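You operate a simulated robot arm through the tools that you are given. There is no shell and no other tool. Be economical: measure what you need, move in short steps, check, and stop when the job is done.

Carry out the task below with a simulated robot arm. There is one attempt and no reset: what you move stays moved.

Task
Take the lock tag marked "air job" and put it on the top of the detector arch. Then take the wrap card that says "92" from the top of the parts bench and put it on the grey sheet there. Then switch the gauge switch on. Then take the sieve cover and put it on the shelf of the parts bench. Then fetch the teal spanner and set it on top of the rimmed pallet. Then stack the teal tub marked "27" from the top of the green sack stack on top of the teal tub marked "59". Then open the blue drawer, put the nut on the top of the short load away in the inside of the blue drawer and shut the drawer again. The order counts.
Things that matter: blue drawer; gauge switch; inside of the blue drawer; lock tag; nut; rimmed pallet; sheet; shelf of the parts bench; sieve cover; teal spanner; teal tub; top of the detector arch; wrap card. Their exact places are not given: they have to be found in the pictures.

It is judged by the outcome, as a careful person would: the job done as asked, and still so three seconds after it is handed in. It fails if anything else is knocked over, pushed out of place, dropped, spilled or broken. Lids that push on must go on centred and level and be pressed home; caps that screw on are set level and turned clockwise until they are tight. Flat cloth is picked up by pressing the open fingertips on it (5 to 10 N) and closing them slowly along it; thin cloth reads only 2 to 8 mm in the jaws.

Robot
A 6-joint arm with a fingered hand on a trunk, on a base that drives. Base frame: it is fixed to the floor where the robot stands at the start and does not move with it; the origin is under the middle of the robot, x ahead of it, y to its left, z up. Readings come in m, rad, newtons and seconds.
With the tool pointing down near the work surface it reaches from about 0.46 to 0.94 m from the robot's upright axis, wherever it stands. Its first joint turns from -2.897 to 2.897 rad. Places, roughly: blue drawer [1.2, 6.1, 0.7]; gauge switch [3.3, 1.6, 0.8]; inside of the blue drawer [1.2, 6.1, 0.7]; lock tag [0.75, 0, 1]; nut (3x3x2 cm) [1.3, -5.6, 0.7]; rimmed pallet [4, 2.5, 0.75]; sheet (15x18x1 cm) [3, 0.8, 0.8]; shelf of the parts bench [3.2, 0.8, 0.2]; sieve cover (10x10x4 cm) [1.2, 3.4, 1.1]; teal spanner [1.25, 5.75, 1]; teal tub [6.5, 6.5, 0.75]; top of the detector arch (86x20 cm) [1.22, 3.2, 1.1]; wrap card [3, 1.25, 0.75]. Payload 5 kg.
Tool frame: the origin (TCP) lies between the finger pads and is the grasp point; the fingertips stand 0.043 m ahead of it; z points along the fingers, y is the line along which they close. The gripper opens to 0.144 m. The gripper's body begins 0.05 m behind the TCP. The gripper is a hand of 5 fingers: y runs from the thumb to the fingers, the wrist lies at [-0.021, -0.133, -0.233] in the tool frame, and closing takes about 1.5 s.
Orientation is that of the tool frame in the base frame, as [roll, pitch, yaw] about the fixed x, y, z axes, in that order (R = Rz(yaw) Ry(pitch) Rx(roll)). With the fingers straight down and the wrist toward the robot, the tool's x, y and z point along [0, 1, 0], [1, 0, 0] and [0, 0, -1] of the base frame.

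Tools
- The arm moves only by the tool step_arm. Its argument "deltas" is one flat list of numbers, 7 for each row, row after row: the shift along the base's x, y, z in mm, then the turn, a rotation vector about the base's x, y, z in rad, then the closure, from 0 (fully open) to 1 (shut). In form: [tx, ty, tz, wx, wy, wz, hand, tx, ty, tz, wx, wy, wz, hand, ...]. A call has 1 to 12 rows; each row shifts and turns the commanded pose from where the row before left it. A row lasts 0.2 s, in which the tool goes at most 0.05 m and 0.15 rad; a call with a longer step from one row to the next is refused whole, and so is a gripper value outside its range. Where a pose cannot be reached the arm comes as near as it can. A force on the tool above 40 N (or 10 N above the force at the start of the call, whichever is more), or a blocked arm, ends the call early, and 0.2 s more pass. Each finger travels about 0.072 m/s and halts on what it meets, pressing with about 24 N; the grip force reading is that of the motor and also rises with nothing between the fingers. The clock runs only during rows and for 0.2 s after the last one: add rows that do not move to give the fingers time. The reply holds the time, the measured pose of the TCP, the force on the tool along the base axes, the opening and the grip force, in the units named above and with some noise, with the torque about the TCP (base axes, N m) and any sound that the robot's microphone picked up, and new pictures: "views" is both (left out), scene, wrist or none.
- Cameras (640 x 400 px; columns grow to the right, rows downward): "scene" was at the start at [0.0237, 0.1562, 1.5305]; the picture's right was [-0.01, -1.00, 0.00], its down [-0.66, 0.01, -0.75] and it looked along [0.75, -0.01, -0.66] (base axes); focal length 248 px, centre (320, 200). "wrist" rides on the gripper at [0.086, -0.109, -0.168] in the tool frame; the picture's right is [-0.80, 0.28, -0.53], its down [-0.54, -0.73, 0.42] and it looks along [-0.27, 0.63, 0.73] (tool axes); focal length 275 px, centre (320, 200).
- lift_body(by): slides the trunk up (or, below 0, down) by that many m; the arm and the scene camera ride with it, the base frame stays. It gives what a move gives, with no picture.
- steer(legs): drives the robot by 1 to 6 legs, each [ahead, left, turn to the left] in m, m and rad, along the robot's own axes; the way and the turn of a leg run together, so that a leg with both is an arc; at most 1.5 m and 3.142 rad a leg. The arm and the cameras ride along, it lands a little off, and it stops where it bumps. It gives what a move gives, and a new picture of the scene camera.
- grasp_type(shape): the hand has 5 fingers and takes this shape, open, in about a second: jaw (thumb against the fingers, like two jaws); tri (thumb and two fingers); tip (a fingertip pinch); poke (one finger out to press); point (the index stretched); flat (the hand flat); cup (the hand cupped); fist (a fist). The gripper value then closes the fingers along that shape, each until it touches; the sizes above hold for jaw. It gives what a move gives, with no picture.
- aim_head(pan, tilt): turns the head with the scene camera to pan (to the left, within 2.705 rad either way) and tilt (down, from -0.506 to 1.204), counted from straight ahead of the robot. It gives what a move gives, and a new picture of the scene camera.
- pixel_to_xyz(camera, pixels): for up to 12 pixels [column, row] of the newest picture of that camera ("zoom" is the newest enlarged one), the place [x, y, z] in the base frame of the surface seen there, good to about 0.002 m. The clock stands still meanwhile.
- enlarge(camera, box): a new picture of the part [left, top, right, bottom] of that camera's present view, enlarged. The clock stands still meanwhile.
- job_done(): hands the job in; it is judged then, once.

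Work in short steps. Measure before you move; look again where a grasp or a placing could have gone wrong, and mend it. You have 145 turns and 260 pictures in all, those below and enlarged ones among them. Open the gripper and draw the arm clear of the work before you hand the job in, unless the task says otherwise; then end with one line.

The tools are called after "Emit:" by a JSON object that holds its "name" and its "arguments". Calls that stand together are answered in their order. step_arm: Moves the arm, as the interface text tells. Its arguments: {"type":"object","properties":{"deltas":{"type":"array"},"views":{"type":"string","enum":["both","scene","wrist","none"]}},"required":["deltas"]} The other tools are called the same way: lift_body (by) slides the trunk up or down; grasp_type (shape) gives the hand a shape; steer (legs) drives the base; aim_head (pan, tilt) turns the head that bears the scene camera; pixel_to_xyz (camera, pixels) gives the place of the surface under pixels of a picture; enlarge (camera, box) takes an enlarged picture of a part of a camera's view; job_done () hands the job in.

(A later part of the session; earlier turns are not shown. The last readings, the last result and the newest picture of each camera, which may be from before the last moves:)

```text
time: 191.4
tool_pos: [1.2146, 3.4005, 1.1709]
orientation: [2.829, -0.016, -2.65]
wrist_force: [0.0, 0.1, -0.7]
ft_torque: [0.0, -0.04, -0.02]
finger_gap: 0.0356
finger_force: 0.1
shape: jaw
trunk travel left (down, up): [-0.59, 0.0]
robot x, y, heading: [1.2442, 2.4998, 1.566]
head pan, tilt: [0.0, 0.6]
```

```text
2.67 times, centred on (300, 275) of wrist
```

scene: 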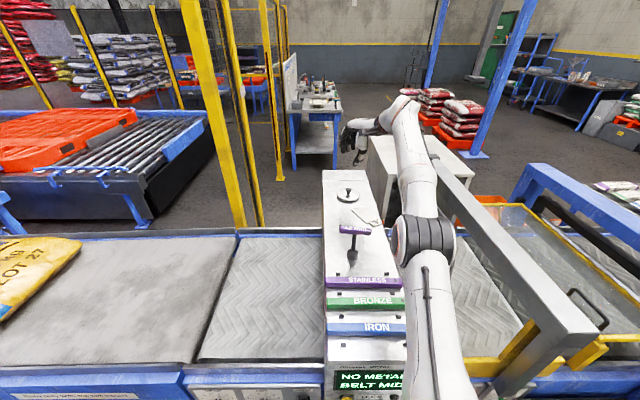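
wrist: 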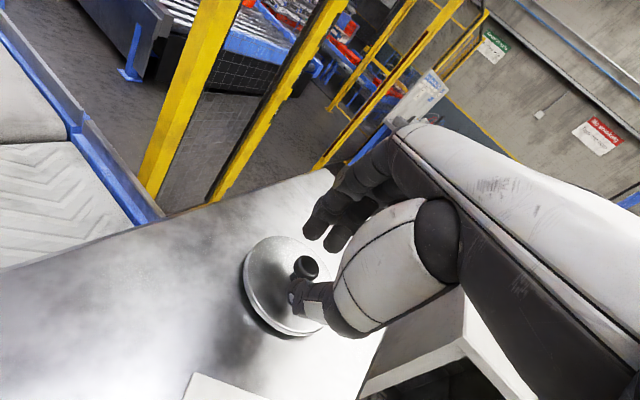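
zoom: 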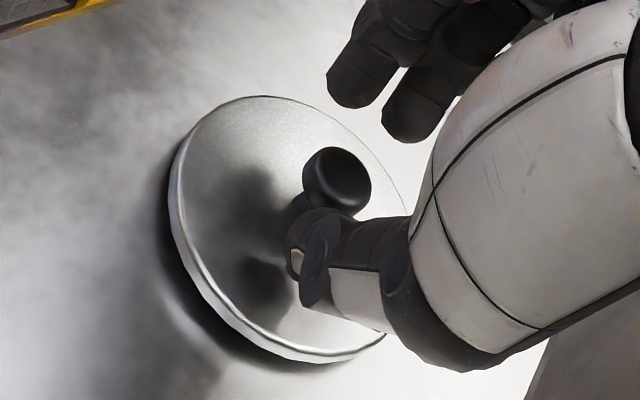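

The thumb is nearer the knob than the fingers; I shift back 6 mm, lower 17 mm and close.

Emit:
{"name": "step_arm", "arguments": {"deltas": [3, -6, -8, 0, 0, 0, 0.75, 0, 0, -9, 0, 0, 0, 0.75, 0, 0, 0, 0, 0, 0, 0.8, 0, 0, 0, 0, 0, 0, 0.9, 0, 0, 0, 0, 0, 0, 1, 0, 0, 0, 0, 0, 0, 1, 0, 0, 0, 0, 0, 0, 1], "views": "wrist"}}

```text
time: 193.0
tool_pos: [1.2173, 3.3943, 1.156]
orientation: [2.83, -0.015, -2.652]
wrist_force: [-0.9, 3.0, 15.6]
ft_torque: [0.38, 0.15, 0.02]
finger_gap: 0.0282
finger_force: 24.0
shape: jaw
trunk travel left (down, up): [-0.59, 0.0]
robot x, y, heading: [1.2419, 2.5013, 1.565]
head pan, tilt: [0.0, 0.6]
```

wrist: 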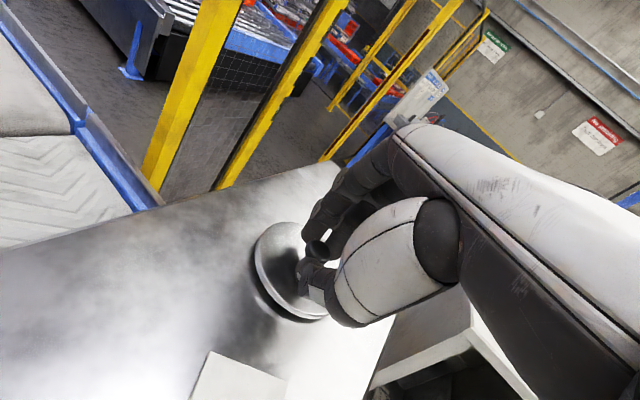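

Gap 28 mm with force — the knob is held. I lift and check that the cover comes along.

Emit:
{"name": "step_arm", "arguments": {"deltas": [0, 0, 15, 0, 0, 0, 1, 0, 0, 25, 0, 0, 0, 1, 0, 0, 30, 0, 0, 0, 1, 0, 0, 30, 0, 0, 0, 1], "views": "wrist"}}

Emit:
{"name": "enlarge", "arguments": {"camera": "scene", "box": [300, 80, 440, 220]}}

```text
time: 194.0
tool_pos: [1.217, 3.3956, 1.2538]
orientation: [2.832, -0.016, -2.652]
wrist_force: [-0.7, 0.2, -1.0]
ft_torque: [0.02, 0.03, 0.03]
finger_gap: 0.0261
finger_force: 23.8
shape: jaw
trunk travel left (down, up): [-0.59, 0.0]
robot x, y, heading: [1.2385, 2.4995, 1.569]
head pan, tilt: [0.0, 0.6]
```

wrist: 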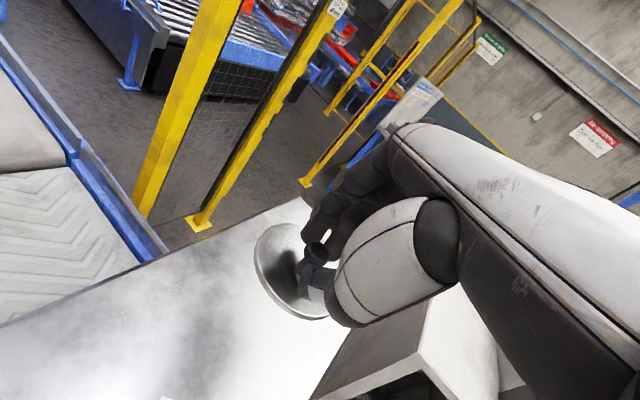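

```text
2.86 times, centred on (370, 150) of scene
```

zoom: 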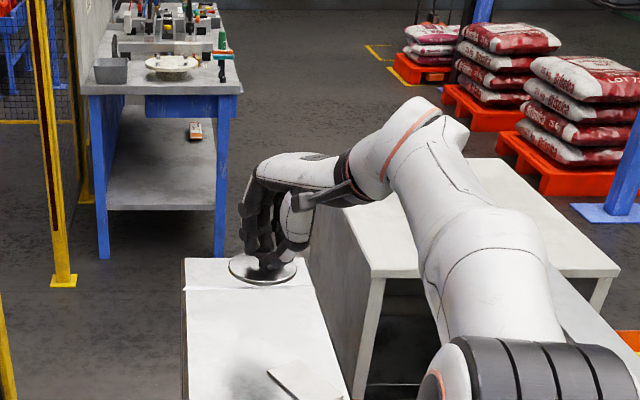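

The cover is held level. I raise it more, draw back, and then back the robot away.

Emit:
{"name": "step_arm", "arguments": {"deltas": [0, -15, 40, 0, 0, 0, 1, 5, -20, 40, 0, 0, 0, 1, 10, -35, 20, 0, 0, 0, 1, 15, -40, 0, 0, 0, 0, 1, 15, -40, 0, 0, 0, 0, 1, 10, -40, 0, 0, 0, 0, 1, 10, -40, 0, 0, 0, 0, 1, 0, -40, 0, 0, 0, 0, 1], "views": "none"}}

```text
time: 195.8
tool_pos: [1.2823, 3.1236, 1.3549]
orientation: [2.829, -0.016, -2.652]
wrist_force: [-1.2, -1.0, -0.8]
ft_torque: [-0.02, -0.02, -0.01]
finger_gap: 0.0265
finger_force: 24.3
shape: jaw
trunk travel left (down, up): [-0.59, 0.0]
robot x, y, heading: [1.2402, 2.4989, 1.568]
head pan, tilt: [0.0, 0.6]
```

I back off, turn toward the bench and approach it.

Emit:
{"name": "steer", "arguments": {"legs": [[-0.5, 0, 0], [0, 0, -1.568], [0.7, -0.6, 0], [0, -0.2, 0]]}}

Emit:
{"name": "aim_head", "arguments": {"pan": 0, "tilt": 0.75}}

Emit:
{"name": "pixel_to_xyz", "arguments": {"camera": "scene", "pixels": [[290, 270], [340, 300], [340, 260], [400, 260], [300, 240], [350, 230], [400, 300]]}}

```text
time: 208.2
tool_pos: [2.5602, 1.1604, 1.3529]
orientation: [2.83, -0.017, 2.058]
wrist_force: [-0.3, -0.6, -0.8]
ft_torque: [0.05, 0.02, 0.01]
finger_gap: 0.0263
finger_force: 23.5
shape: jaw
trunk travel left (down, up): [-0.59, 0.0]
robot x, y, heading: [1.9383, 1.2026, -0.006]
head pan, tilt: [0.0, 0.6]
```

scene: 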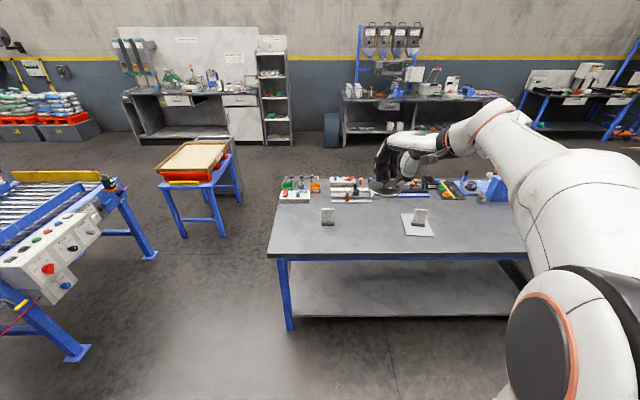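

```text
time: 208.9
tool_pos: [2.5606, 1.161, 1.3538]
orientation: [2.831, -0.015, 2.059]
wrist_force: [0.5, 0.0, -0.1]
ft_torque: [-0.01, -0.01, -0.02]
finger_gap: 0.0261
finger_force: 23.7
shape: jaw
trunk travel left (down, up): [-0.59, 0.0]
robot x, y, heading: [1.9365, 1.2032, -0.007]
head pan, tilt: [0.0, 0.75]
```

scene: 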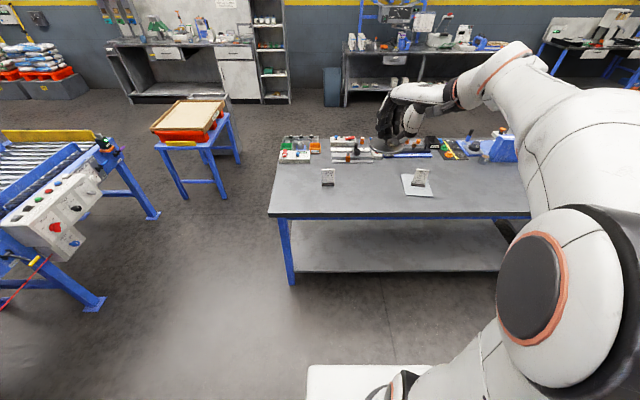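

```text
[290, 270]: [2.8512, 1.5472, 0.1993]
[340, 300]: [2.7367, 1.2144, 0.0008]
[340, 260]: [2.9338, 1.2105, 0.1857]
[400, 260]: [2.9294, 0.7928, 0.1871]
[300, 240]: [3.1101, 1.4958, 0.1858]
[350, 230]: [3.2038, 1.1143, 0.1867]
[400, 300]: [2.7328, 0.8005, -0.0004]
```

The shelf is at z≈0.187, near edge ≈2.86. I undo the yaw, then lower the trunk in front of the bench.

Emit:
{"name": "step_arm", "arguments": {"deltas": [0, 0, 0, 0, 0, -0.12, 1, 0, 0, 0, 0, 0, -0.12, 1, 0, 0, 0, 0, 0, -0.12, 1, 0, 0, 0, 0, 0, -0.127, 1], "views": "none"}}

Emit:
{"name": "lift_body", "arguments": {"by": -0.55}}

```text
time: 209.9
tool_pos: [2.5587, 1.1609, 1.3535]
orientation: [2.829, -0.015, 1.57]
wrist_force: [-0.6, 0.2, -0.7]
ft_torque: [0.01, -0.02, -0.02]
finger_gap: 0.0259
finger_force: 24.0
shape: jaw
trunk travel left (down, up): [-0.59, 0.0]
robot x, y, heading: [1.9351, 1.2012, -0.006]
head pan, tilt: [0.0, 0.75]
```

```text
refused: -0.55 is not a number from -0.4 to 0.4
```

Emit:
{"name": "lift_body", "arguments": {"by": -0.4}}

Emit:
{"name": "lift_body", "arguments": {"by": -0.17}}

Emit:
{"name": "step_arm", "arguments": {"deltas": [0, 0, -45, 0, 0, 0, 1, 0, 0, -45, 0, 0, 0, 1, 0, 0, -45, 0, 0, 0, 1, 0, 0, -45, 0, 0, 0, 1, 0, 0, -45, 0, 0, 0, 1, 0, 0, -45, 0, 0, 0, 1, 0, 0, -45, 0, 0, 0, 1, 0, 0, -45, 0, 0, 0, 1, 0, 0, -45, 0, 0, 0, 1, 0, 0, -40, 0, 0, 0, 1], "views": "both"}}

```text
time: 213.7
tool_pos: [2.5597, 1.1619, 0.9538]
orientation: [2.832, -0.015, 1.571]
wrist_force: [0.6, -0.6, -0.9]
ft_torque: [-0.01, 0.01, 0.01]
finger_gap: 0.0258
finger_force: 23.6
shape: jaw
trunk travel left (down, up): [-0.19, 0.4]
robot x, y, heading: [1.9391, 1.2009, -0.001]
head pan, tilt: [0.0, 0.75]
```

```text
time: 215.6
tool_pos: [2.5619, 1.1599, 0.7847]
orientation: [2.831, -0.016, 1.571]
wrist_force: [0.2, -0.2, -1.5]
ft_torque: [-0.02, 0.03, 0.03]
finger_gap: 0.0262
finger_force: 24.0
shape: jaw
trunk travel left (down, up): [-0.02, 0.57]
robot x, y, heading: [1.9369, 1.2044, -0.007]
head pan, tilt: [0.0, 0.75]
```

```text
time: 217.8
tool_pos: [2.5754, 1.1339, 0.3744]
orientation: [2.847, -0.039, 1.584]
wrist_force: [0.5, 0.3, 0.4]
ft_torque: [-0.02, 0.12, 0.04]
finger_gap: 0.026
finger_force: 23.7
shape: jaw
out of reach, approached as far as the arm can: row 9, 10
trunk travel left (down, up): [-0.02, 0.57]
robot x, y, heading: [1.935, 1.2032, -0.001]
head pan, tilt: [0.0, 0.75]
```

scene: 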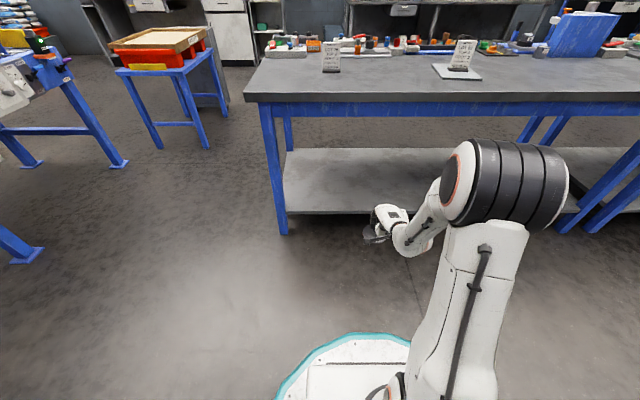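
wrist: 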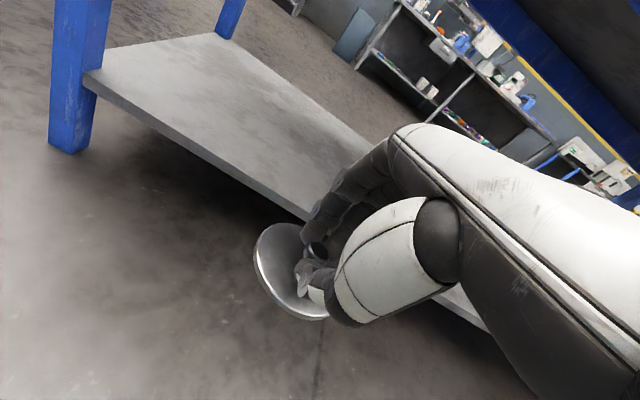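

Close in, it can't go lower; I extend outward 130 mm while lowering.

Emit:
{"name": "step_arm", "arguments": {"deltas": [40, 10, 0, -0.015, 0.02, 0, 1, 40, 10, 0, 0, 0, 0, 1, 40, 5, -20, 0, 0, 0, 1, 20, 0, -30, 0, 0, 0, 1, 0, 0, -30, 0, 0, 0, 1, 0, 0, 0, 0, 0, 0, 1], "views": "scene"}}

```text
time: 219.2
tool_pos: [2.7232, 1.1467, 0.3035]
orientation: [2.857, -0.01, 1.578]
wrist_force: [0.0, 0.0, -0.4]
ft_torque: [-0.02, 0.01, 0.01]
finger_gap: 0.0258
finger_force: 24.0
shape: jaw
out of reach, approached as far as the arm can: row 1, 5
trunk travel left (down, up): [-0.02, 0.57]
robot x, y, heading: [1.9353, 1.1998, -0.005]
head pan, tilt: [0.0, 0.75]
```

scene: 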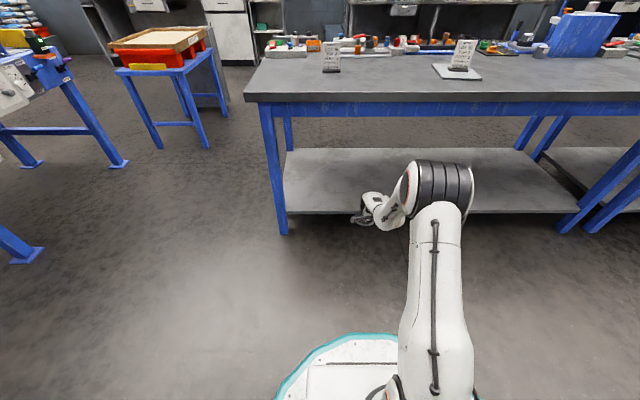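

I check the elbow's place before driving under the bench.

Emit:
{"name": "pixel_to_xyz", "arguments": {"camera": "scene", "pixels": [[440, 165], [440, 185], [400, 190], [420, 165], [470, 180], [440, 108], [400, 200], [375, 200]]}}

```text
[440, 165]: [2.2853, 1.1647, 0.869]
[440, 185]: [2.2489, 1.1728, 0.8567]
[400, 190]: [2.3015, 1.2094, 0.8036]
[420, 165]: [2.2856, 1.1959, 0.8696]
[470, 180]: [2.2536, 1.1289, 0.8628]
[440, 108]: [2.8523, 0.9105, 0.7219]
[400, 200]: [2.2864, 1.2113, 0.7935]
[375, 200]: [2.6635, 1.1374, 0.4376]
```

Elbow stays clear of the bench edge. I drive ahead 0.25 m.

Emit:
{"name": "steer", "arguments": {"legs": [[0.26, 0, 0]]}}

Emit:
{"name": "step_arm", "arguments": {"deltas": [0, 0, -20, 0, 0, 0, 1, 0, 0, -15, 0, 0, 0, 1, 0, 0, 0, 0, 0, 0, 1], "views": "wrist"}}

```text
time: 221.1
tool_pos: [2.981, 1.1431, 0.3031]
orientation: [2.857, -0.011, 1.578]
wrist_force: [0.6, 0.5, -0.8]
ft_torque: [0.01, 0.02, 0.03]
finger_gap: 0.0261
finger_force: 24.0
shape: jaw
trunk travel left (down, up): [-0.02, 0.57]
robot x, y, heading: [2.1913, 1.1981, -0.012]
head pan, tilt: [0.0, 0.75]
```

scene: 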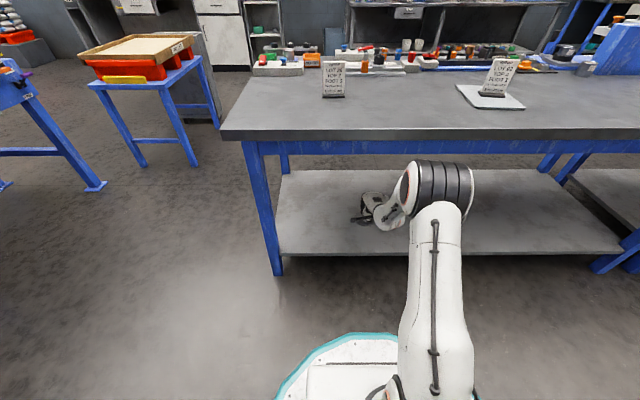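

```text
time: 221.9
tool_pos: [2.9843, 1.1412, 0.2686]
orientation: [2.863, -0.021, 1.582]
wrist_force: [0.7, 1.1, -1.3]
ft_torque: [0.0, 0.0, 0.01]
finger_gap: 0.0261
finger_force: 23.8
shape: jaw
out of reach, approached as far as the arm can: row 2
trunk travel left (down, up): [-0.02, 0.57]
robot x, y, heading: [2.1937, 1.1999, -0.009]
head pan, tilt: [0.0, 0.75]
```

wrist: 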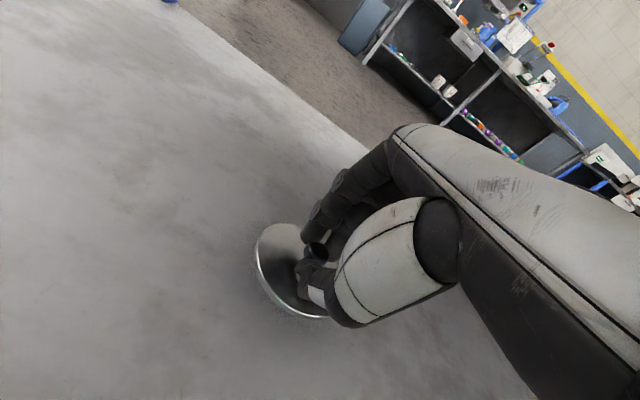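

Near the limit; I use the remaining 2 cm of trunk travel.

Emit:
{"name": "lift_body", "arguments": {"by": -0.018}}

Emit:
{"name": "step_arm", "arguments": {"deltas": [15, 0, -4, 0, 0, 0, 1, 0, 0, -3, 0, 0, 0, 1, 0, 0, -2, 0, 0, 0, 1, 0, 0, 0, 0, 0, 0, 1], "views": "wrist"}}

```text
time: 222.6
tool_pos: [2.9844, 1.1403, 0.2514]
orientation: [2.863, -0.019, 1.583]
wrist_force: [-0.1, -1.0, -0.2]
ft_torque: [0.01, 0.02, 0.03]
finger_gap: 0.0261
finger_force: 23.9
shape: jaw
trunk travel left (down, up): [-0.002, 0.588]
robot x, y, heading: [2.1946, 1.1959, -0.008]
head pan, tilt: [0.0, 0.75]
```

```text
time: 223.6
tool_pos: [2.999, 1.1408, 0.2418]
orientation: [2.863, -0.02, 1.584]
wrist_force: [-0.8, 0.5, 1.5]
ft_torque: [-0.01, -0.08, -0.02]
finger_gap: 0.0261
finger_force: 24.0
shape: jaw
trunk travel left (down, up): [-0.002, 0.588]
robot x, y, heading: [2.1907, 1.1987, -0.008]
head pan, tilt: [0.0, 0.75]
```

wrist: 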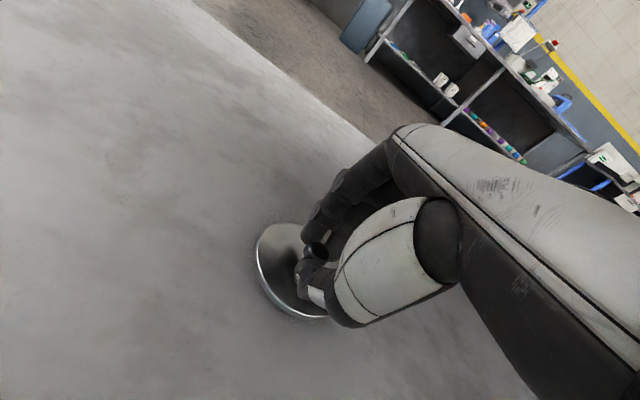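

Almost down; I lower a little more to feel contact.

Emit:
{"name": "step_arm", "arguments": {"deltas": [5, 0, -3, 0, 0, 0, 1, 0, 0, -3, 0, 0, 0, 1, 0, 0, 0, 0, 0, 0, 1], "views": "none"}}

```text
time: 224.3
tool_pos: [3.0062, 1.1406, 0.2419]
orientation: [2.857, -0.022, 1.582]
wrist_force: [-6.5, 0.8, 24.8]
ft_torque: [0.07, -0.14, 0.06]
finger_gap: 0.0272
finger_force: 23.8
shape: jaw
trunk travel left (down, up): [-0.002, 0.588]
robot x, y, heading: [2.193, 1.1992, -0.009]
head pan, tilt: [0.0, 0.75]
```

Contact. I ease up, open a bit, lift off and look.

Emit:
{"name": "step_arm", "arguments": {"deltas": [0, 0, 4, 0, 0, 0, 1, 0, 0, 0, 0, 0, 0, 0.85, 0, 0, 0, 0, 0, 0, 0.75, 0, 0, 2, 0, 0, 0, 0.68, 0, 0, 0, 0, 0, 0, 0.68, 0, 0, 30, 0, 0, 0, 0.68, 0, 0, 30, 0, 0, 0, 0.68, -40, 0, 0, 0, 0, 0, 0.6, -40, 0, 0, 0, 0, 0, 0.6], "views": "wrist"}}

```text
time: 226.3
tool_pos: [2.9239, 1.141, 0.3051]
orientation: [2.866, -0.027, 1.588]
wrist_force: [-0.1, 0.2, 0.3]
ft_torque: [-0.01, 0.05, 0.01]
finger_gap: 0.0572
finger_force: 0.0
shape: jaw
trunk travel left (down, up): [-0.002, 0.588]
robot x, y, heading: [2.1948, 1.205, -0.012]
head pan, tilt: [0.0, 0.75]
```

wrist: 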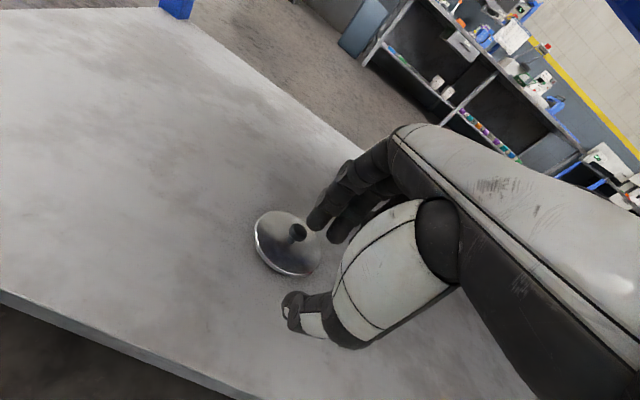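

The cover sits on the shelf. I back out, raise the trunk, and look toward the conveyor's right end.

Emit:
{"name": "steer", "arguments": {"legs": [[-0.55, 0, 0]]}}

Emit:
{"name": "lift_body", "arguments": {"by": 0.4}}

Emit:
{"name": "step_arm", "arguments": {"deltas": [-15, 0, 45, 0, 0, 0, 0.3, -15, 0, 45, 0, 0.06, 0, 0, -15, 0, 45, 0, 0.06, 0, 0, -15, 0, 45, 0, 0.06, 0, 0, -15, 0, 45, 0, 0.06, 0, 0, -15, 0, 45, 0, 0.06, 0, 0, -15, 0, 45, 0, 0, 0, 0, -15, 0, 45, 0, 0, 0, 0], "views": "none"}}

Emit:
{"name": "aim_head", "arguments": {"pan": 0.7, "tilt": 0.35}}

```text
time: 229.5
tool_pos: [2.3776, 1.1422, 0.3041]
orientation: [2.867, -0.026, 1.582]
wrist_force: [-0.8, 0.0, 0.8]
ft_torque: [0.01, 0.0, -0.03]
finger_gap: 0.0572
finger_force: 0.0
shape: jaw
trunk travel left (down, up): [-0.002, 0.588]
robot x, y, heading: [1.6448, 1.2064, -0.012]
head pan, tilt: [0.0, 0.75]
```

scene: 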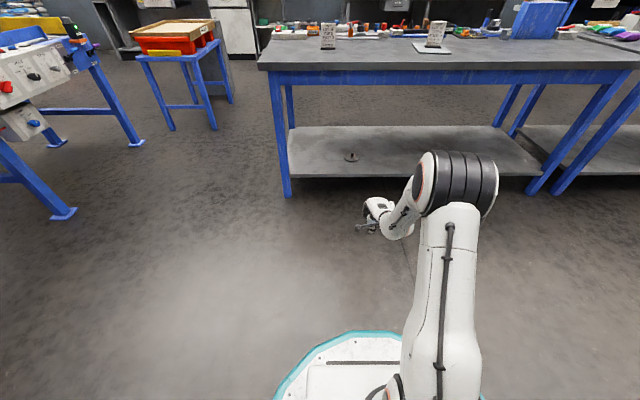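

```text
time: 233.3
tool_pos: [2.3767, 1.1434, 0.7032]
orientation: [2.868, -0.027, 1.582]
wrist_force: [0.0, -0.4, 0.6]
ft_torque: [-0.01, -0.02, 0.06]
finger_gap: 0.0576
finger_force: 0.1
shape: jaw
trunk travel left (down, up): [-0.402, 0.188]
robot x, y, heading: [1.6488, 1.2012, -0.014]
head pan, tilt: [0.0, 0.75]
```

```text
time: 235.1
tool_pos: [2.2545, 1.1433, 1.0654]
orientation: [-3.116, -0.028, 1.573]
wrist_force: [0.0, -0.6, -0.5]
ft_torque: [0.0, 0.0, 0.0]
finger_gap: 0.1439
finger_force: 0.0
shape: jaw
trunk travel left (down, up): [-0.402, 0.188]
robot x, y, heading: [1.6472, 1.2031, -0.017]
head pan, tilt: [0.0, 0.75]
```

```text
time: 236.2
tool_pos: [2.2566, 1.1426, 1.0649]
orientation: [-3.116, -0.029, 1.572]
wrist_force: [-0.9, -0.5, -0.6]
ft_torque: [0.03, 0.01, 0.0]
finger_gap: 0.1438
finger_force: 0.2
shape: jaw
trunk travel left (down, up): [-0.402, 0.188]
robot x, y, heading: [1.6433, 1.2055, -0.01]
head pan, tilt: [0.7, 0.351]
```

scene: 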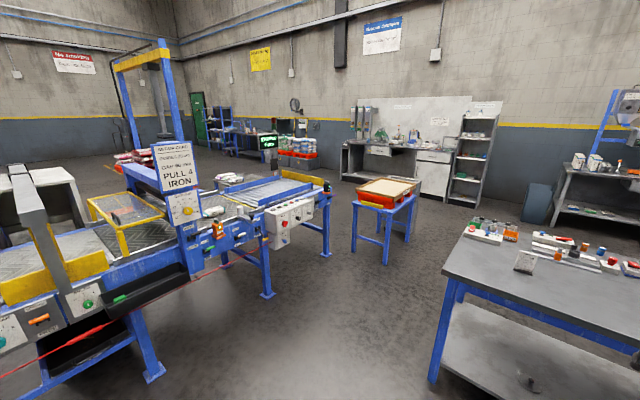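

I measure the conveyor end, the pallet table legs and the surroundings for a path.

Emit:
{"name": "pixel_to_xyz", "arguments": {"camera": "scene", "pixels": [[325, 254], [267, 295], [355, 250], [386, 263], [411, 240], [340, 210], [335, 230], [300, 175], [330, 190], [385, 190], [345, 178], [260, 178]]}}

```text
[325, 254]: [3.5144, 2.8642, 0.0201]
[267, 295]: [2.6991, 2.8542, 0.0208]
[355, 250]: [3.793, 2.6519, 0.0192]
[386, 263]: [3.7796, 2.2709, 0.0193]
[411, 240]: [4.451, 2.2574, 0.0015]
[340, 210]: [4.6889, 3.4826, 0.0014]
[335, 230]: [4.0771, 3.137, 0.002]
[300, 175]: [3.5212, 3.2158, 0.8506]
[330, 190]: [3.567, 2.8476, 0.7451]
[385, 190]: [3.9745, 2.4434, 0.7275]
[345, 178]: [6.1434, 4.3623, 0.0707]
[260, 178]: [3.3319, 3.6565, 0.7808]
```

The passage between the bench corner and the pallet table matters. I measure its corners precisely.

Emit:
{"name": "enlarge", "arguments": {"camera": "scene", "box": [330, 160, 530, 300]}}

Emit:
{"name": "pixel_to_xyz", "arguments": {"camera": "zoom", "pixels": [[432, 190], [425, 205], [360, 270], [181, 331], [82, 290], [268, 255], [290, 240], [75, 130], [190, 160], [180, 150], [268, 90], [335, 395]]}}

```text
2.86 times, centred on (430, 230) of scene
```

zoom: 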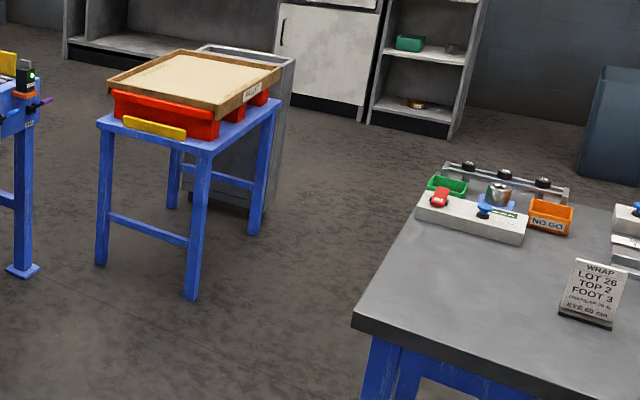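

```text
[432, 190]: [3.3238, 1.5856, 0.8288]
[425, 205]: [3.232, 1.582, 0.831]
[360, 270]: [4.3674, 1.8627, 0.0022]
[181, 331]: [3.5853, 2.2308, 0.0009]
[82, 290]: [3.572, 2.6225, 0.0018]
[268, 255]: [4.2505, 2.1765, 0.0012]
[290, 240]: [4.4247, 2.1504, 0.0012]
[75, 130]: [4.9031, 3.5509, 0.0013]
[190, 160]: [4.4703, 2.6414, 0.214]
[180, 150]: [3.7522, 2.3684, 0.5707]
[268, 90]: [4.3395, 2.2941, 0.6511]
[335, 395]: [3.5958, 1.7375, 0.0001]
```

Passage gap is ~0.70 m between corners (3.5,1.6) and (3.77,2.25); my base is ~0.61 m wide. First I drive to (2.85,2.17) and turn along the passage.

Emit:
{"name": "steer", "arguments": {"legs": [[0, 0.97, 0], [1.2, 0, 0], [0, 0, -0.37]]}}

Emit:
{"name": "aim_head", "arguments": {"pan": 0, "tilt": 0.8}}

```text
time: 248.1
tool_pos: [3.4084, 1.8505, 1.0655]
orientation: [-3.116, -0.029, 1.188]
wrist_force: [1.4, 0.5, 0.0]
ft_torque: [0.01, 0.0, 0.03]
finger_gap: 0.1442
finger_force: 0.0
shape: jaw
trunk travel left (down, up): [-0.402, 0.188]
robot x, y, heading: [2.8676, 2.1325, -0.399]
head pan, tilt: [0.7, 0.351]
```

scene: 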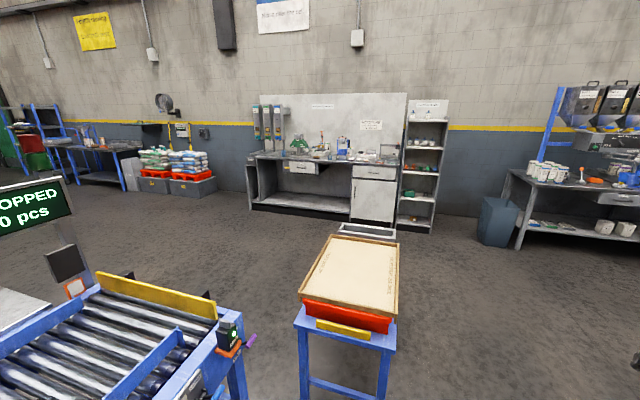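

```text
time: 249.1
tool_pos: [3.4086, 1.8501, 1.0645]
orientation: [-3.114, -0.028, 1.189]
wrist_force: [-0.1, 0.1, 0.4]
ft_torque: [0.0, 0.0, 0.01]
finger_gap: 0.144
finger_force: 0.1
shape: jaw
trunk travel left (down, up): [-0.402, 0.188]
robot x, y, heading: [2.8648, 2.1372, -0.396]
head pan, tilt: [0.0, 0.799]
```

scene: 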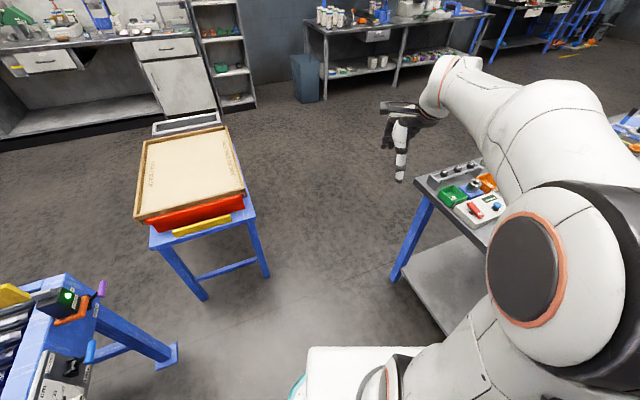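

I measure the leg feet bounding the passage.

Emit:
{"name": "pixel_to_xyz", "arguments": {"camera": "scene", "pixels": [[395, 277], [399, 268], [265, 275], [202, 297], [170, 352], [415, 180], [476, 160], [245, 205], [200, 120], [450, 245]]}}

```text
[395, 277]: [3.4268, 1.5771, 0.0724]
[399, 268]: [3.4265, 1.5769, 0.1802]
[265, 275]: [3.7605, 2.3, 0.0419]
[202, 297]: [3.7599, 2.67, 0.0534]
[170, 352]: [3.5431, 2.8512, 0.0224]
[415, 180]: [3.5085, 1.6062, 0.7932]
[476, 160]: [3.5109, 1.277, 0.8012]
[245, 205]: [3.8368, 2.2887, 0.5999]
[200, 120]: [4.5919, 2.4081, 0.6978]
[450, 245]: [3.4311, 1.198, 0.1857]
```

Gap is 0.73 m; I aim at its midpoint (3.61,1.935) and go in two parts.

Emit:
{"name": "steer", "arguments": {"legs": [[0, 0, 0.131], [0.5, 0, 0]]}}

```text
time: 252.7
tool_pos: [3.9231, 1.7908, 1.0644]
orientation: [-3.115, -0.029, 1.319]
wrist_force: [0.5, 0.4, -0.5]
ft_torque: [0.0, 0.01, 0.02]
finger_gap: 0.1439
finger_force: 0.1
shape: jaw
trunk travel left (down, up): [-0.402, 0.188]
robot x, y, heading: [3.3477, 2.0016, -0.269]
head pan, tilt: [0.0, 0.799]
```

scene: 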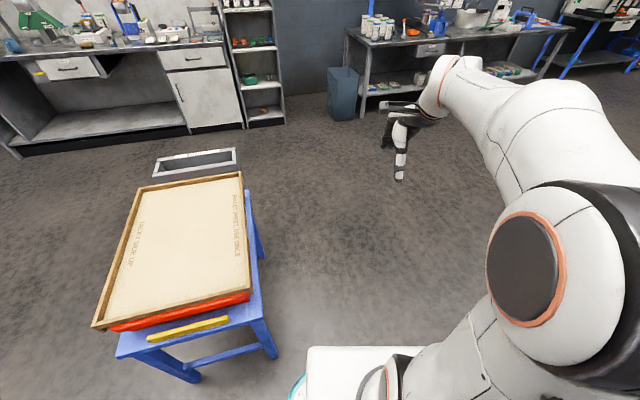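

On line. I continue through and look left along the way ahead.

Emit:
{"name": "steer", "arguments": {"legs": [[0.9, 0, 0], [0.5, 0.1, 0.27]]}}

Emit:
{"name": "aim_head", "arguments": {"pan": 1.3, "tilt": 0.4}}

Emit:
{"name": "pixel_to_xyz", "arguments": {"camera": "scene", "pixels": [[320, 200], [250, 200], [400, 200], [320, 260], [450, 220], [200, 220], [320, 160], [400, 160]]}}

```text
time: 259.9
tool_pos: [5.3229, 1.7355, 1.0653]
orientation: [-3.115, -0.027, 1.578]
wrist_force: [0.9, -0.6, 0.2]
ft_torque: [-0.01, 0.01, -0.04]
finger_gap: 0.1439
finger_force: 0.0
shape: jaw
trunk travel left (down, up): [-0.402, 0.188]
robot x, y, heading: [4.7163, 1.7938, -0.007]
head pan, tilt: [0.0, 0.799]
```

scene: 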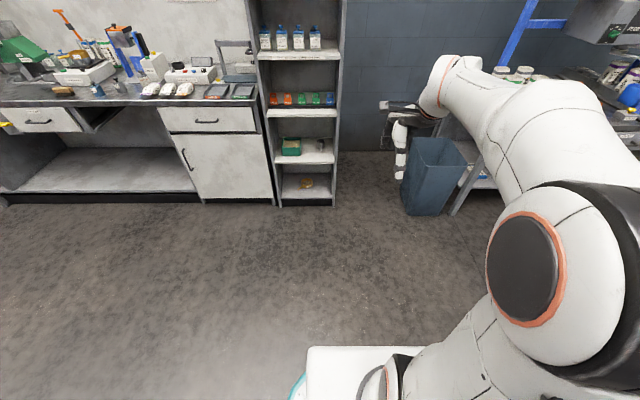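

```text
time: 261.4
tool_pos: [5.3224, 1.7353, 1.064]
orientation: [-3.116, -0.028, 1.579]
wrist_force: [0.0, 0.8, 0.3]
ft_torque: [-0.01, 0.03, 0.01]
finger_gap: 0.1439
finger_force: 0.0
shape: jaw
trunk travel left (down, up): [-0.402, 0.188]
robot x, y, heading: [4.7137, 1.7971, -0.009]
head pan, tilt: [1.3, 0.4]
```

scene: 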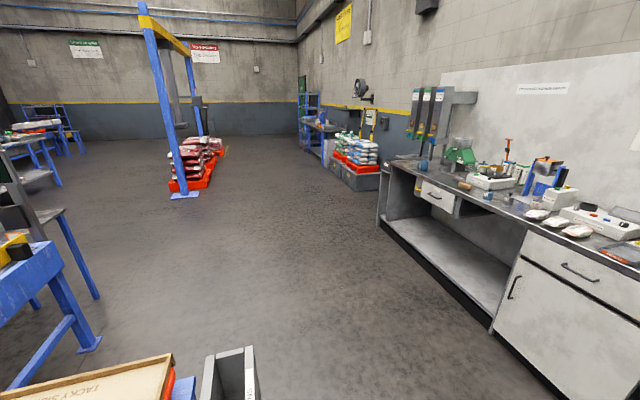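

```text
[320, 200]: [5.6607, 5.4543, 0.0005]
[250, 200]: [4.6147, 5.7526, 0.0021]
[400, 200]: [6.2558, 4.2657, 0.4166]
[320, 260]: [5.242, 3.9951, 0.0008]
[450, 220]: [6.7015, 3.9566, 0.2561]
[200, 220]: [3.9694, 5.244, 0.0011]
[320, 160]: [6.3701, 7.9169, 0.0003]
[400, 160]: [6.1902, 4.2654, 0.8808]
```

Open floor ahead. I drive to (5.1,3.9) and turn to face -x.

Emit:
{"name": "steer", "arguments": {"legs": [[0.4, 0, 0], [0, 0, 1.58], [1.4, 0, 0], [1.0, 0, 0], [0, 0, 1.571]]}}

Emit:
{"name": "aim_head", "arguments": {"pan": -0.2, "tilt": 0.4}}

Emit:
{"name": "pixel_to_xyz", "arguments": {"camera": "scene", "pixels": [[320, 200], [250, 200], [400, 200], [320, 260], [200, 200], [320, 160], [400, 160], [150, 180]]}}

```text
time: 282.9
tool_pos: [4.4692, 4.2194, 1.0641]
orientation: [-3.115, -0.029, -1.527]
wrist_force: [-0.4, -0.3, -0.1]
ft_torque: [0.01, 0.02, 0.03]
finger_gap: 0.1438
finger_force: 0.0
shape: jaw
trunk travel left (down, up): [-0.402, 0.188]
robot x, y, heading: [5.078, 4.184, -3.114]
head pan, tilt: [1.3, 0.4]
```

scene: 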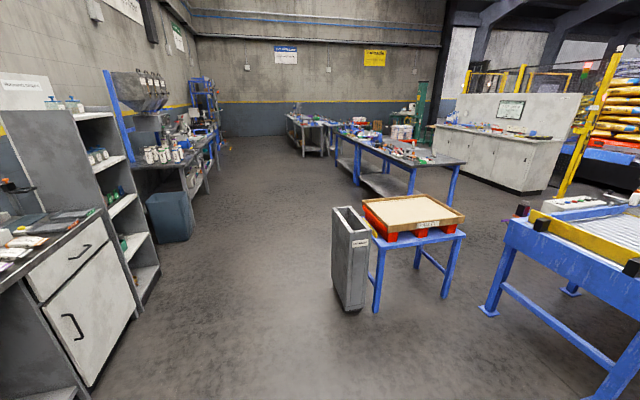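

```text
time: 284.5
tool_pos: [4.4685, 4.2189, 1.0642]
orientation: [-3.116, -0.027, -1.526]
wrist_force: [0.4, 0.7, 0.3]
ft_torque: [-0.01, 0.0, -0.02]
finger_gap: 0.1439
finger_force: 0.1
shape: jaw
trunk travel left (down, up): [-0.402, 0.188]
robot x, y, heading: [5.0817, 4.1797, -3.109]
head pan, tilt: [-0.201, 0.4]
```

scene: 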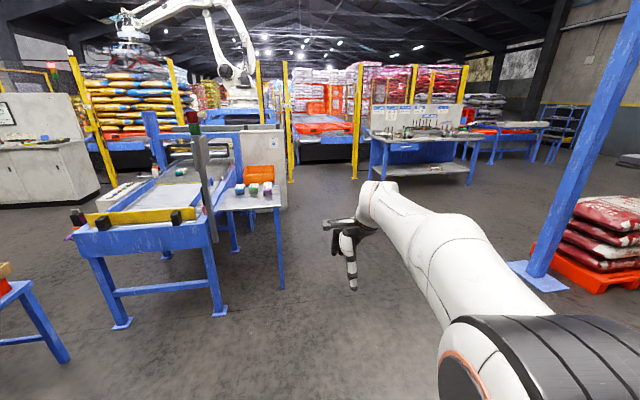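

```text
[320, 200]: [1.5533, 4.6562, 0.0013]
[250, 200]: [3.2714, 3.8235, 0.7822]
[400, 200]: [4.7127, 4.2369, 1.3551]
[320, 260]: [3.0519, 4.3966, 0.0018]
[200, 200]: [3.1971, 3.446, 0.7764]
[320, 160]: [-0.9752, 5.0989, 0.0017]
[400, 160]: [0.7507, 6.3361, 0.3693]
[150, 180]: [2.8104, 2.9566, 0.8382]
```

The bench with the blue drawer is at far centre-right. I check the blue post's foot and the table details.

Emit:
{"name": "pixel_to_xyz", "arguments": {"camera": "scene", "pixels": [[530, 270], [515, 265], [590, 285], [282, 288], [283, 200], [368, 180], [470, 185], [380, 150]]}}

Emit:
{"name": "enlarge", "arguments": {"camera": "scene", "box": [350, 95, 500, 195]}}

```text
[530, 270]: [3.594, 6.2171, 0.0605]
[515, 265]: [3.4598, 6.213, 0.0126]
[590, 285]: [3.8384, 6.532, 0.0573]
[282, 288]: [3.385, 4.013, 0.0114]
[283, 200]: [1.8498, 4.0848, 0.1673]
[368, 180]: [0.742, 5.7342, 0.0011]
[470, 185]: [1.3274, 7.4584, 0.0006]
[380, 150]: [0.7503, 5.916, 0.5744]
```

```text
4.00 times, centred on (425, 145) of scene
```

zoom: 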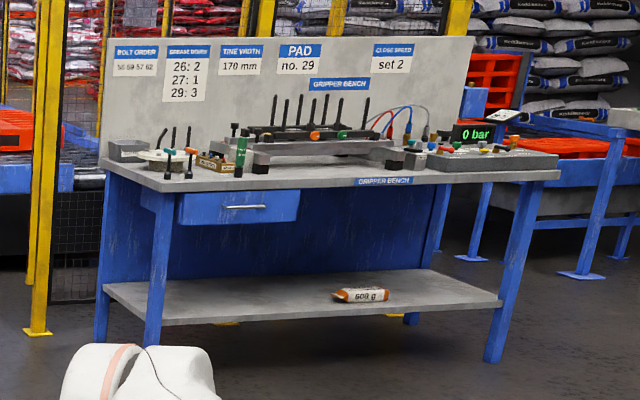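

It is the gripper bench. I drive toward it to about (2.35,5.8).

Emit:
{"name": "steer", "arguments": {"legs": [[1.35, -0.5, 0], [1.2, -0.85, 0], [0.1, -0.2, -0.03]]}}

Emit:
{"name": "aim_head", "arguments": {"pan": 0, "tilt": 0.55}}

Emit:
{"name": "enlarge", "arguments": {"camera": "scene", "box": [160, 100, 440, 280]}}

```text
time: 299.9
tool_pos: [1.7847, 5.7113, 1.0646]
orientation: [-3.116, -0.029, -1.555]
wrist_force: [-0.2, -0.1, -1.5]
ft_torque: [-0.05, 0.0, -0.02]
finger_gap: 0.1441
finger_force: 0.1
shape: jaw
trunk travel left (down, up): [-0.402, 0.188]
robot x, y, heading: [2.3951, 5.6531, 3.141]
head pan, tilt: [-0.201, 0.4]
```

scene: 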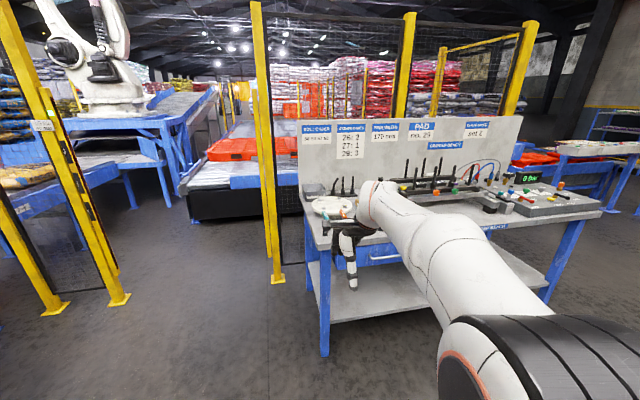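

```text
time: 300.6
tool_pos: [1.7853, 5.7101, 1.0648]
orientation: [-3.117, -0.029, -1.556]
wrist_force: [0.2, 0.0, 0.7]
ft_torque: [-0.01, -0.02, 0.0]
finger_gap: 0.1439
finger_force: 0.0
shape: jaw
trunk travel left (down, up): [-0.402, 0.188]
robot x, y, heading: [2.3941, 5.6542, 3.138]
head pan, tilt: [0.0, 0.55]
```

scene: 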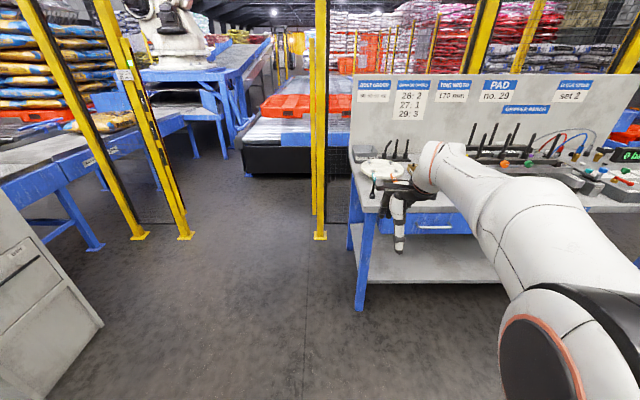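

```text
2.22 times, centred on (300, 190) of scene
```

zoom: 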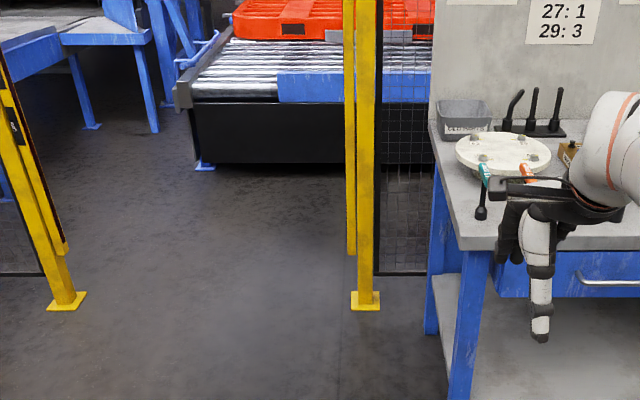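

The hand blocks the spanners. I shift the robot right a bit and move the hand right.

Emit:
{"name": "step_arm", "arguments": {"deltas": [0, 45, 10, 0, 0, 0, 0, 0, 45, 10, 0, 0, 0, 0, 0, 45, 10, 0, 0, 0, 0, 0, 45, 10, 0, 0, 0, 0], "views": "none"}}

Emit:
{"name": "steer", "arguments": {"legs": [[0.2, -0.2, 0]]}}

Emit:
{"name": "enlarge", "arguments": {"camera": "scene", "box": [280, 130, 440, 250]}}

```text
time: 301.6
tool_pos: [1.7865, 5.8915, 1.1049]
orientation: [-3.116, -0.03, -1.556]
wrist_force: [-0.2, -0.6, -0.3]
ft_torque: [0.03, -0.02, -0.02]
finger_gap: 0.1441
finger_force: 0.1
shape: jaw
trunk travel left (down, up): [-0.402, 0.188]
robot x, y, heading: [2.3944, 5.6549, 3.141]
head pan, tilt: [0.0, 0.55]
```

```text
time: 303.6
tool_pos: [1.586, 6.0913, 1.1056]
orientation: [-3.115, -0.028, -1.557]
wrist_force: [1.1, -0.7, -0.3]
ft_torque: [0.01, -0.04, -0.02]
finger_gap: 0.1437
finger_force: 0.0
shape: jaw
trunk travel left (down, up): [-0.402, 0.188]
robot x, y, heading: [2.1946, 5.8554, 3.144]
head pan, tilt: [0.0, 0.55]
```

scene: 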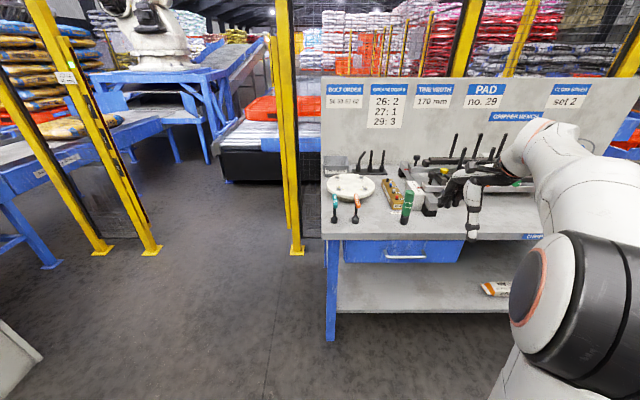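

```text
3.33 times, centred on (360, 190) of scene
```

zoom: 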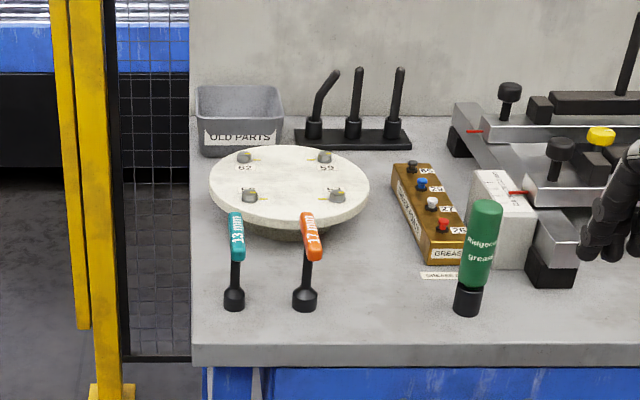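

Teal "13 mm" T-spanner at zoom (235,260). I measure it.

Emit:
{"name": "pixel_to_xyz", "arguments": {"camera": "zoom", "pixels": [[237, 257], [236, 235], [236, 215], [235, 272], [234, 290], [234, 305], [228, 235], [244, 235], [307, 235], [300, 345], [304, 215], [312, 255]]}}

Emit:
{"name": "enlarge", "arguments": {"camera": "scene", "box": [320, 175, 380, 225]}}

```text
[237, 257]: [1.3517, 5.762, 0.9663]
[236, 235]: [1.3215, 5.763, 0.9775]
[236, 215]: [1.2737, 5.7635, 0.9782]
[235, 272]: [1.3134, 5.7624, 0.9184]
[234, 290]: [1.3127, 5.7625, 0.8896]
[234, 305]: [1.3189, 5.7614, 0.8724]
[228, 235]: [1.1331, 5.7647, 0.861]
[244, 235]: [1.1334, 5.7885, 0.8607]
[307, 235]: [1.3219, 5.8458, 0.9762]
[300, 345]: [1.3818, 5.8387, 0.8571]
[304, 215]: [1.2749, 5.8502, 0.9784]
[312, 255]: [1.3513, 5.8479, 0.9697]
```

```text
8.00 times, centred on (350, 200) of scene
```

zoom: 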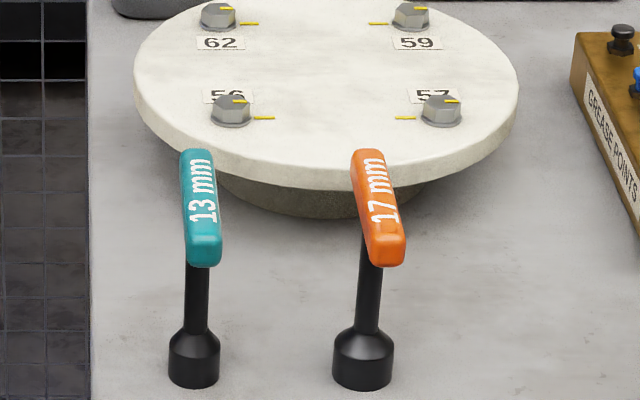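

The spanner is a free-standing T; I'll grip the handle across y with the wrist on the +y side. I drive 0.2 m closer, then yaw the hand +90° while moving above it.

Emit:
{"name": "steer", "arguments": {"legs": [[0.2, 0, 0]]}}

Emit:
{"name": "step_arm", "arguments": {"deltas": [10, -25, 5, 0, 0, 0.14, 0.4, 10, -25, 5, 0, 0, 0.14, 0.4, 0, -25, 5, 0, 0, 0.14, 0.4, 0, -25, 5, 0, 0, 0.14, 0.4, 0, -25, 0, 0, 0, 0.14, 0.4, 0, -25, 0, 0, 0, 0.14, 0.4, 0, -25, 0, 0, 0, 0.14, 0.4, 0, -25, 0, 0, 0, 0.14, 0.4, 0, -25, 0, 0, 0, 0.14, 0.4, 0, -25, 0, 0, 0, 0.14, 0.4, 0, -25, 0, 0, 0, 0.14, 0.4, 0, -25, 0, 0, 0, 0.015, 0.4], "views": "both"}}

```text
time: 305.2
tool_pos: [1.3848, 6.0912, 1.1038]
orientation: [-3.115, -0.031, -1.557]
wrist_force: [0.1, 0.7, 1.0]
ft_torque: [-0.01, -0.01, 0.01]
finger_gap: 0.1437
finger_force: 0.0
shape: jaw
trunk travel left (down, up): [-0.402, 0.188]
robot x, y, heading: [1.9945, 5.8524, 3.138]
head pan, tilt: [0.0, 0.55]
```

scene: 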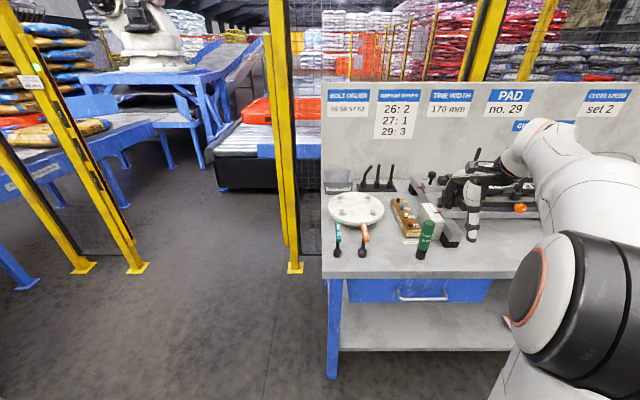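

```text
time: 307.8
tool_pos: [1.4056, 5.79, 1.1251]
orientation: [-3.114, -0.028, -0.001]
wrist_force: [0.3, 1.1, 0.3]
ft_torque: [0.01, -0.03, 0.01]
finger_gap: 0.0866
finger_force: 0.1
shape: jaw
trunk travel left (down, up): [-0.402, 0.188]
robot x, y, heading: [1.9969, 5.8558, 3.137]
head pan, tilt: [0.0, 0.55]
```

scene: 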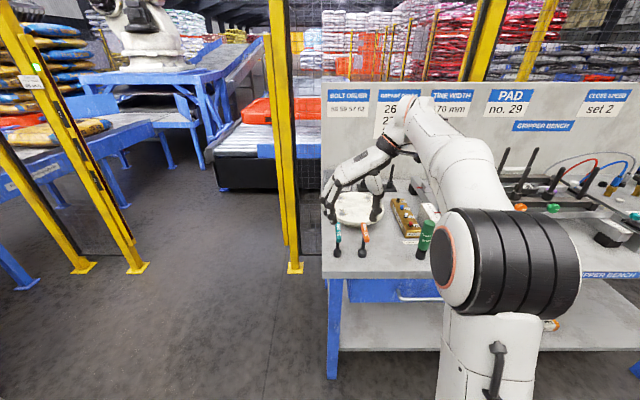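
wrist: 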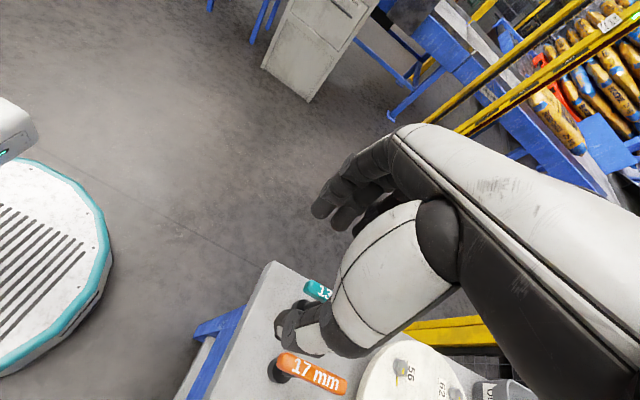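

I move above the teal handle with the gap narrowed to ~50 mm, then check before descending.

Emit:
{"name": "step_arm", "arguments": {"deltas": [-32, -9, 0, 0, 0, 0, 0.65, -32, -9, 0, 0, 0, 0, 0.65, -31, -9, 0, 0, 0, 0, 0.65, 0, 0, -30, 0, 0, 0, 0.65, 0, 0, -30, 0, 0, 0, 0.65, 0, 0, 0, 0, 0, 0, 0.65], "views": "wrist"}}

Emit:
{"name": "enlarge", "arguments": {"camera": "scene", "box": [310, 160, 430, 270]}}

```text
time: 309.2
tool_pos: [1.3103, 5.7646, 1.0649]
orientation: [-3.115, -0.029, -0.002]
wrist_force: [-0.2, 0.1, -0.9]
ft_torque: [0.01, -0.04, 0.05]
finger_gap: 0.0509
finger_force: 0.0
shape: jaw
trunk travel left (down, up): [-0.402, 0.188]
robot x, y, heading: [1.9973, 5.8553, 3.133]
head pan, tilt: [0.0, 0.55]
```

wrist: 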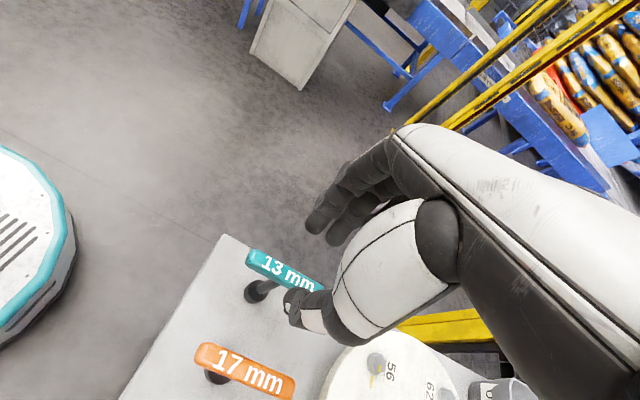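

```text
3.64 times, centred on (370, 215) of scene
```

zoom: 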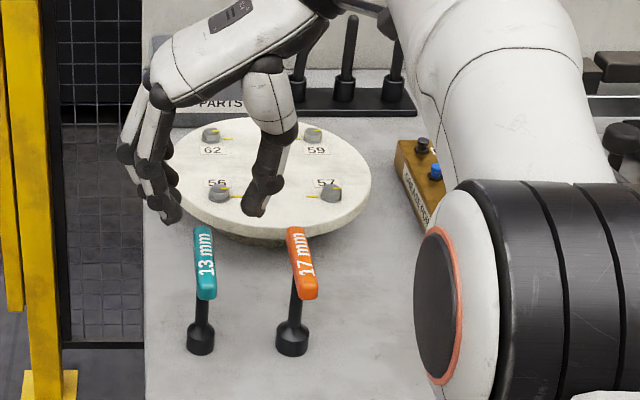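

I check the thumb tip's true place.

Emit:
{"name": "pixel_to_xyz", "arguments": {"camera": "zoom", "pixels": [[255, 208], [268, 185], [170, 215], [160, 200], [204, 285], [203, 235], [136, 180]]}}

```text
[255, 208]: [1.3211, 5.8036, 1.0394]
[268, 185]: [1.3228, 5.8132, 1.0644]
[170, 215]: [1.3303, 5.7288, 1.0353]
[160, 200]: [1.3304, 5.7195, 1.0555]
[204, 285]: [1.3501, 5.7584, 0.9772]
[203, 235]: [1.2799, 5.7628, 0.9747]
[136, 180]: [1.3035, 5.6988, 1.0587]
```

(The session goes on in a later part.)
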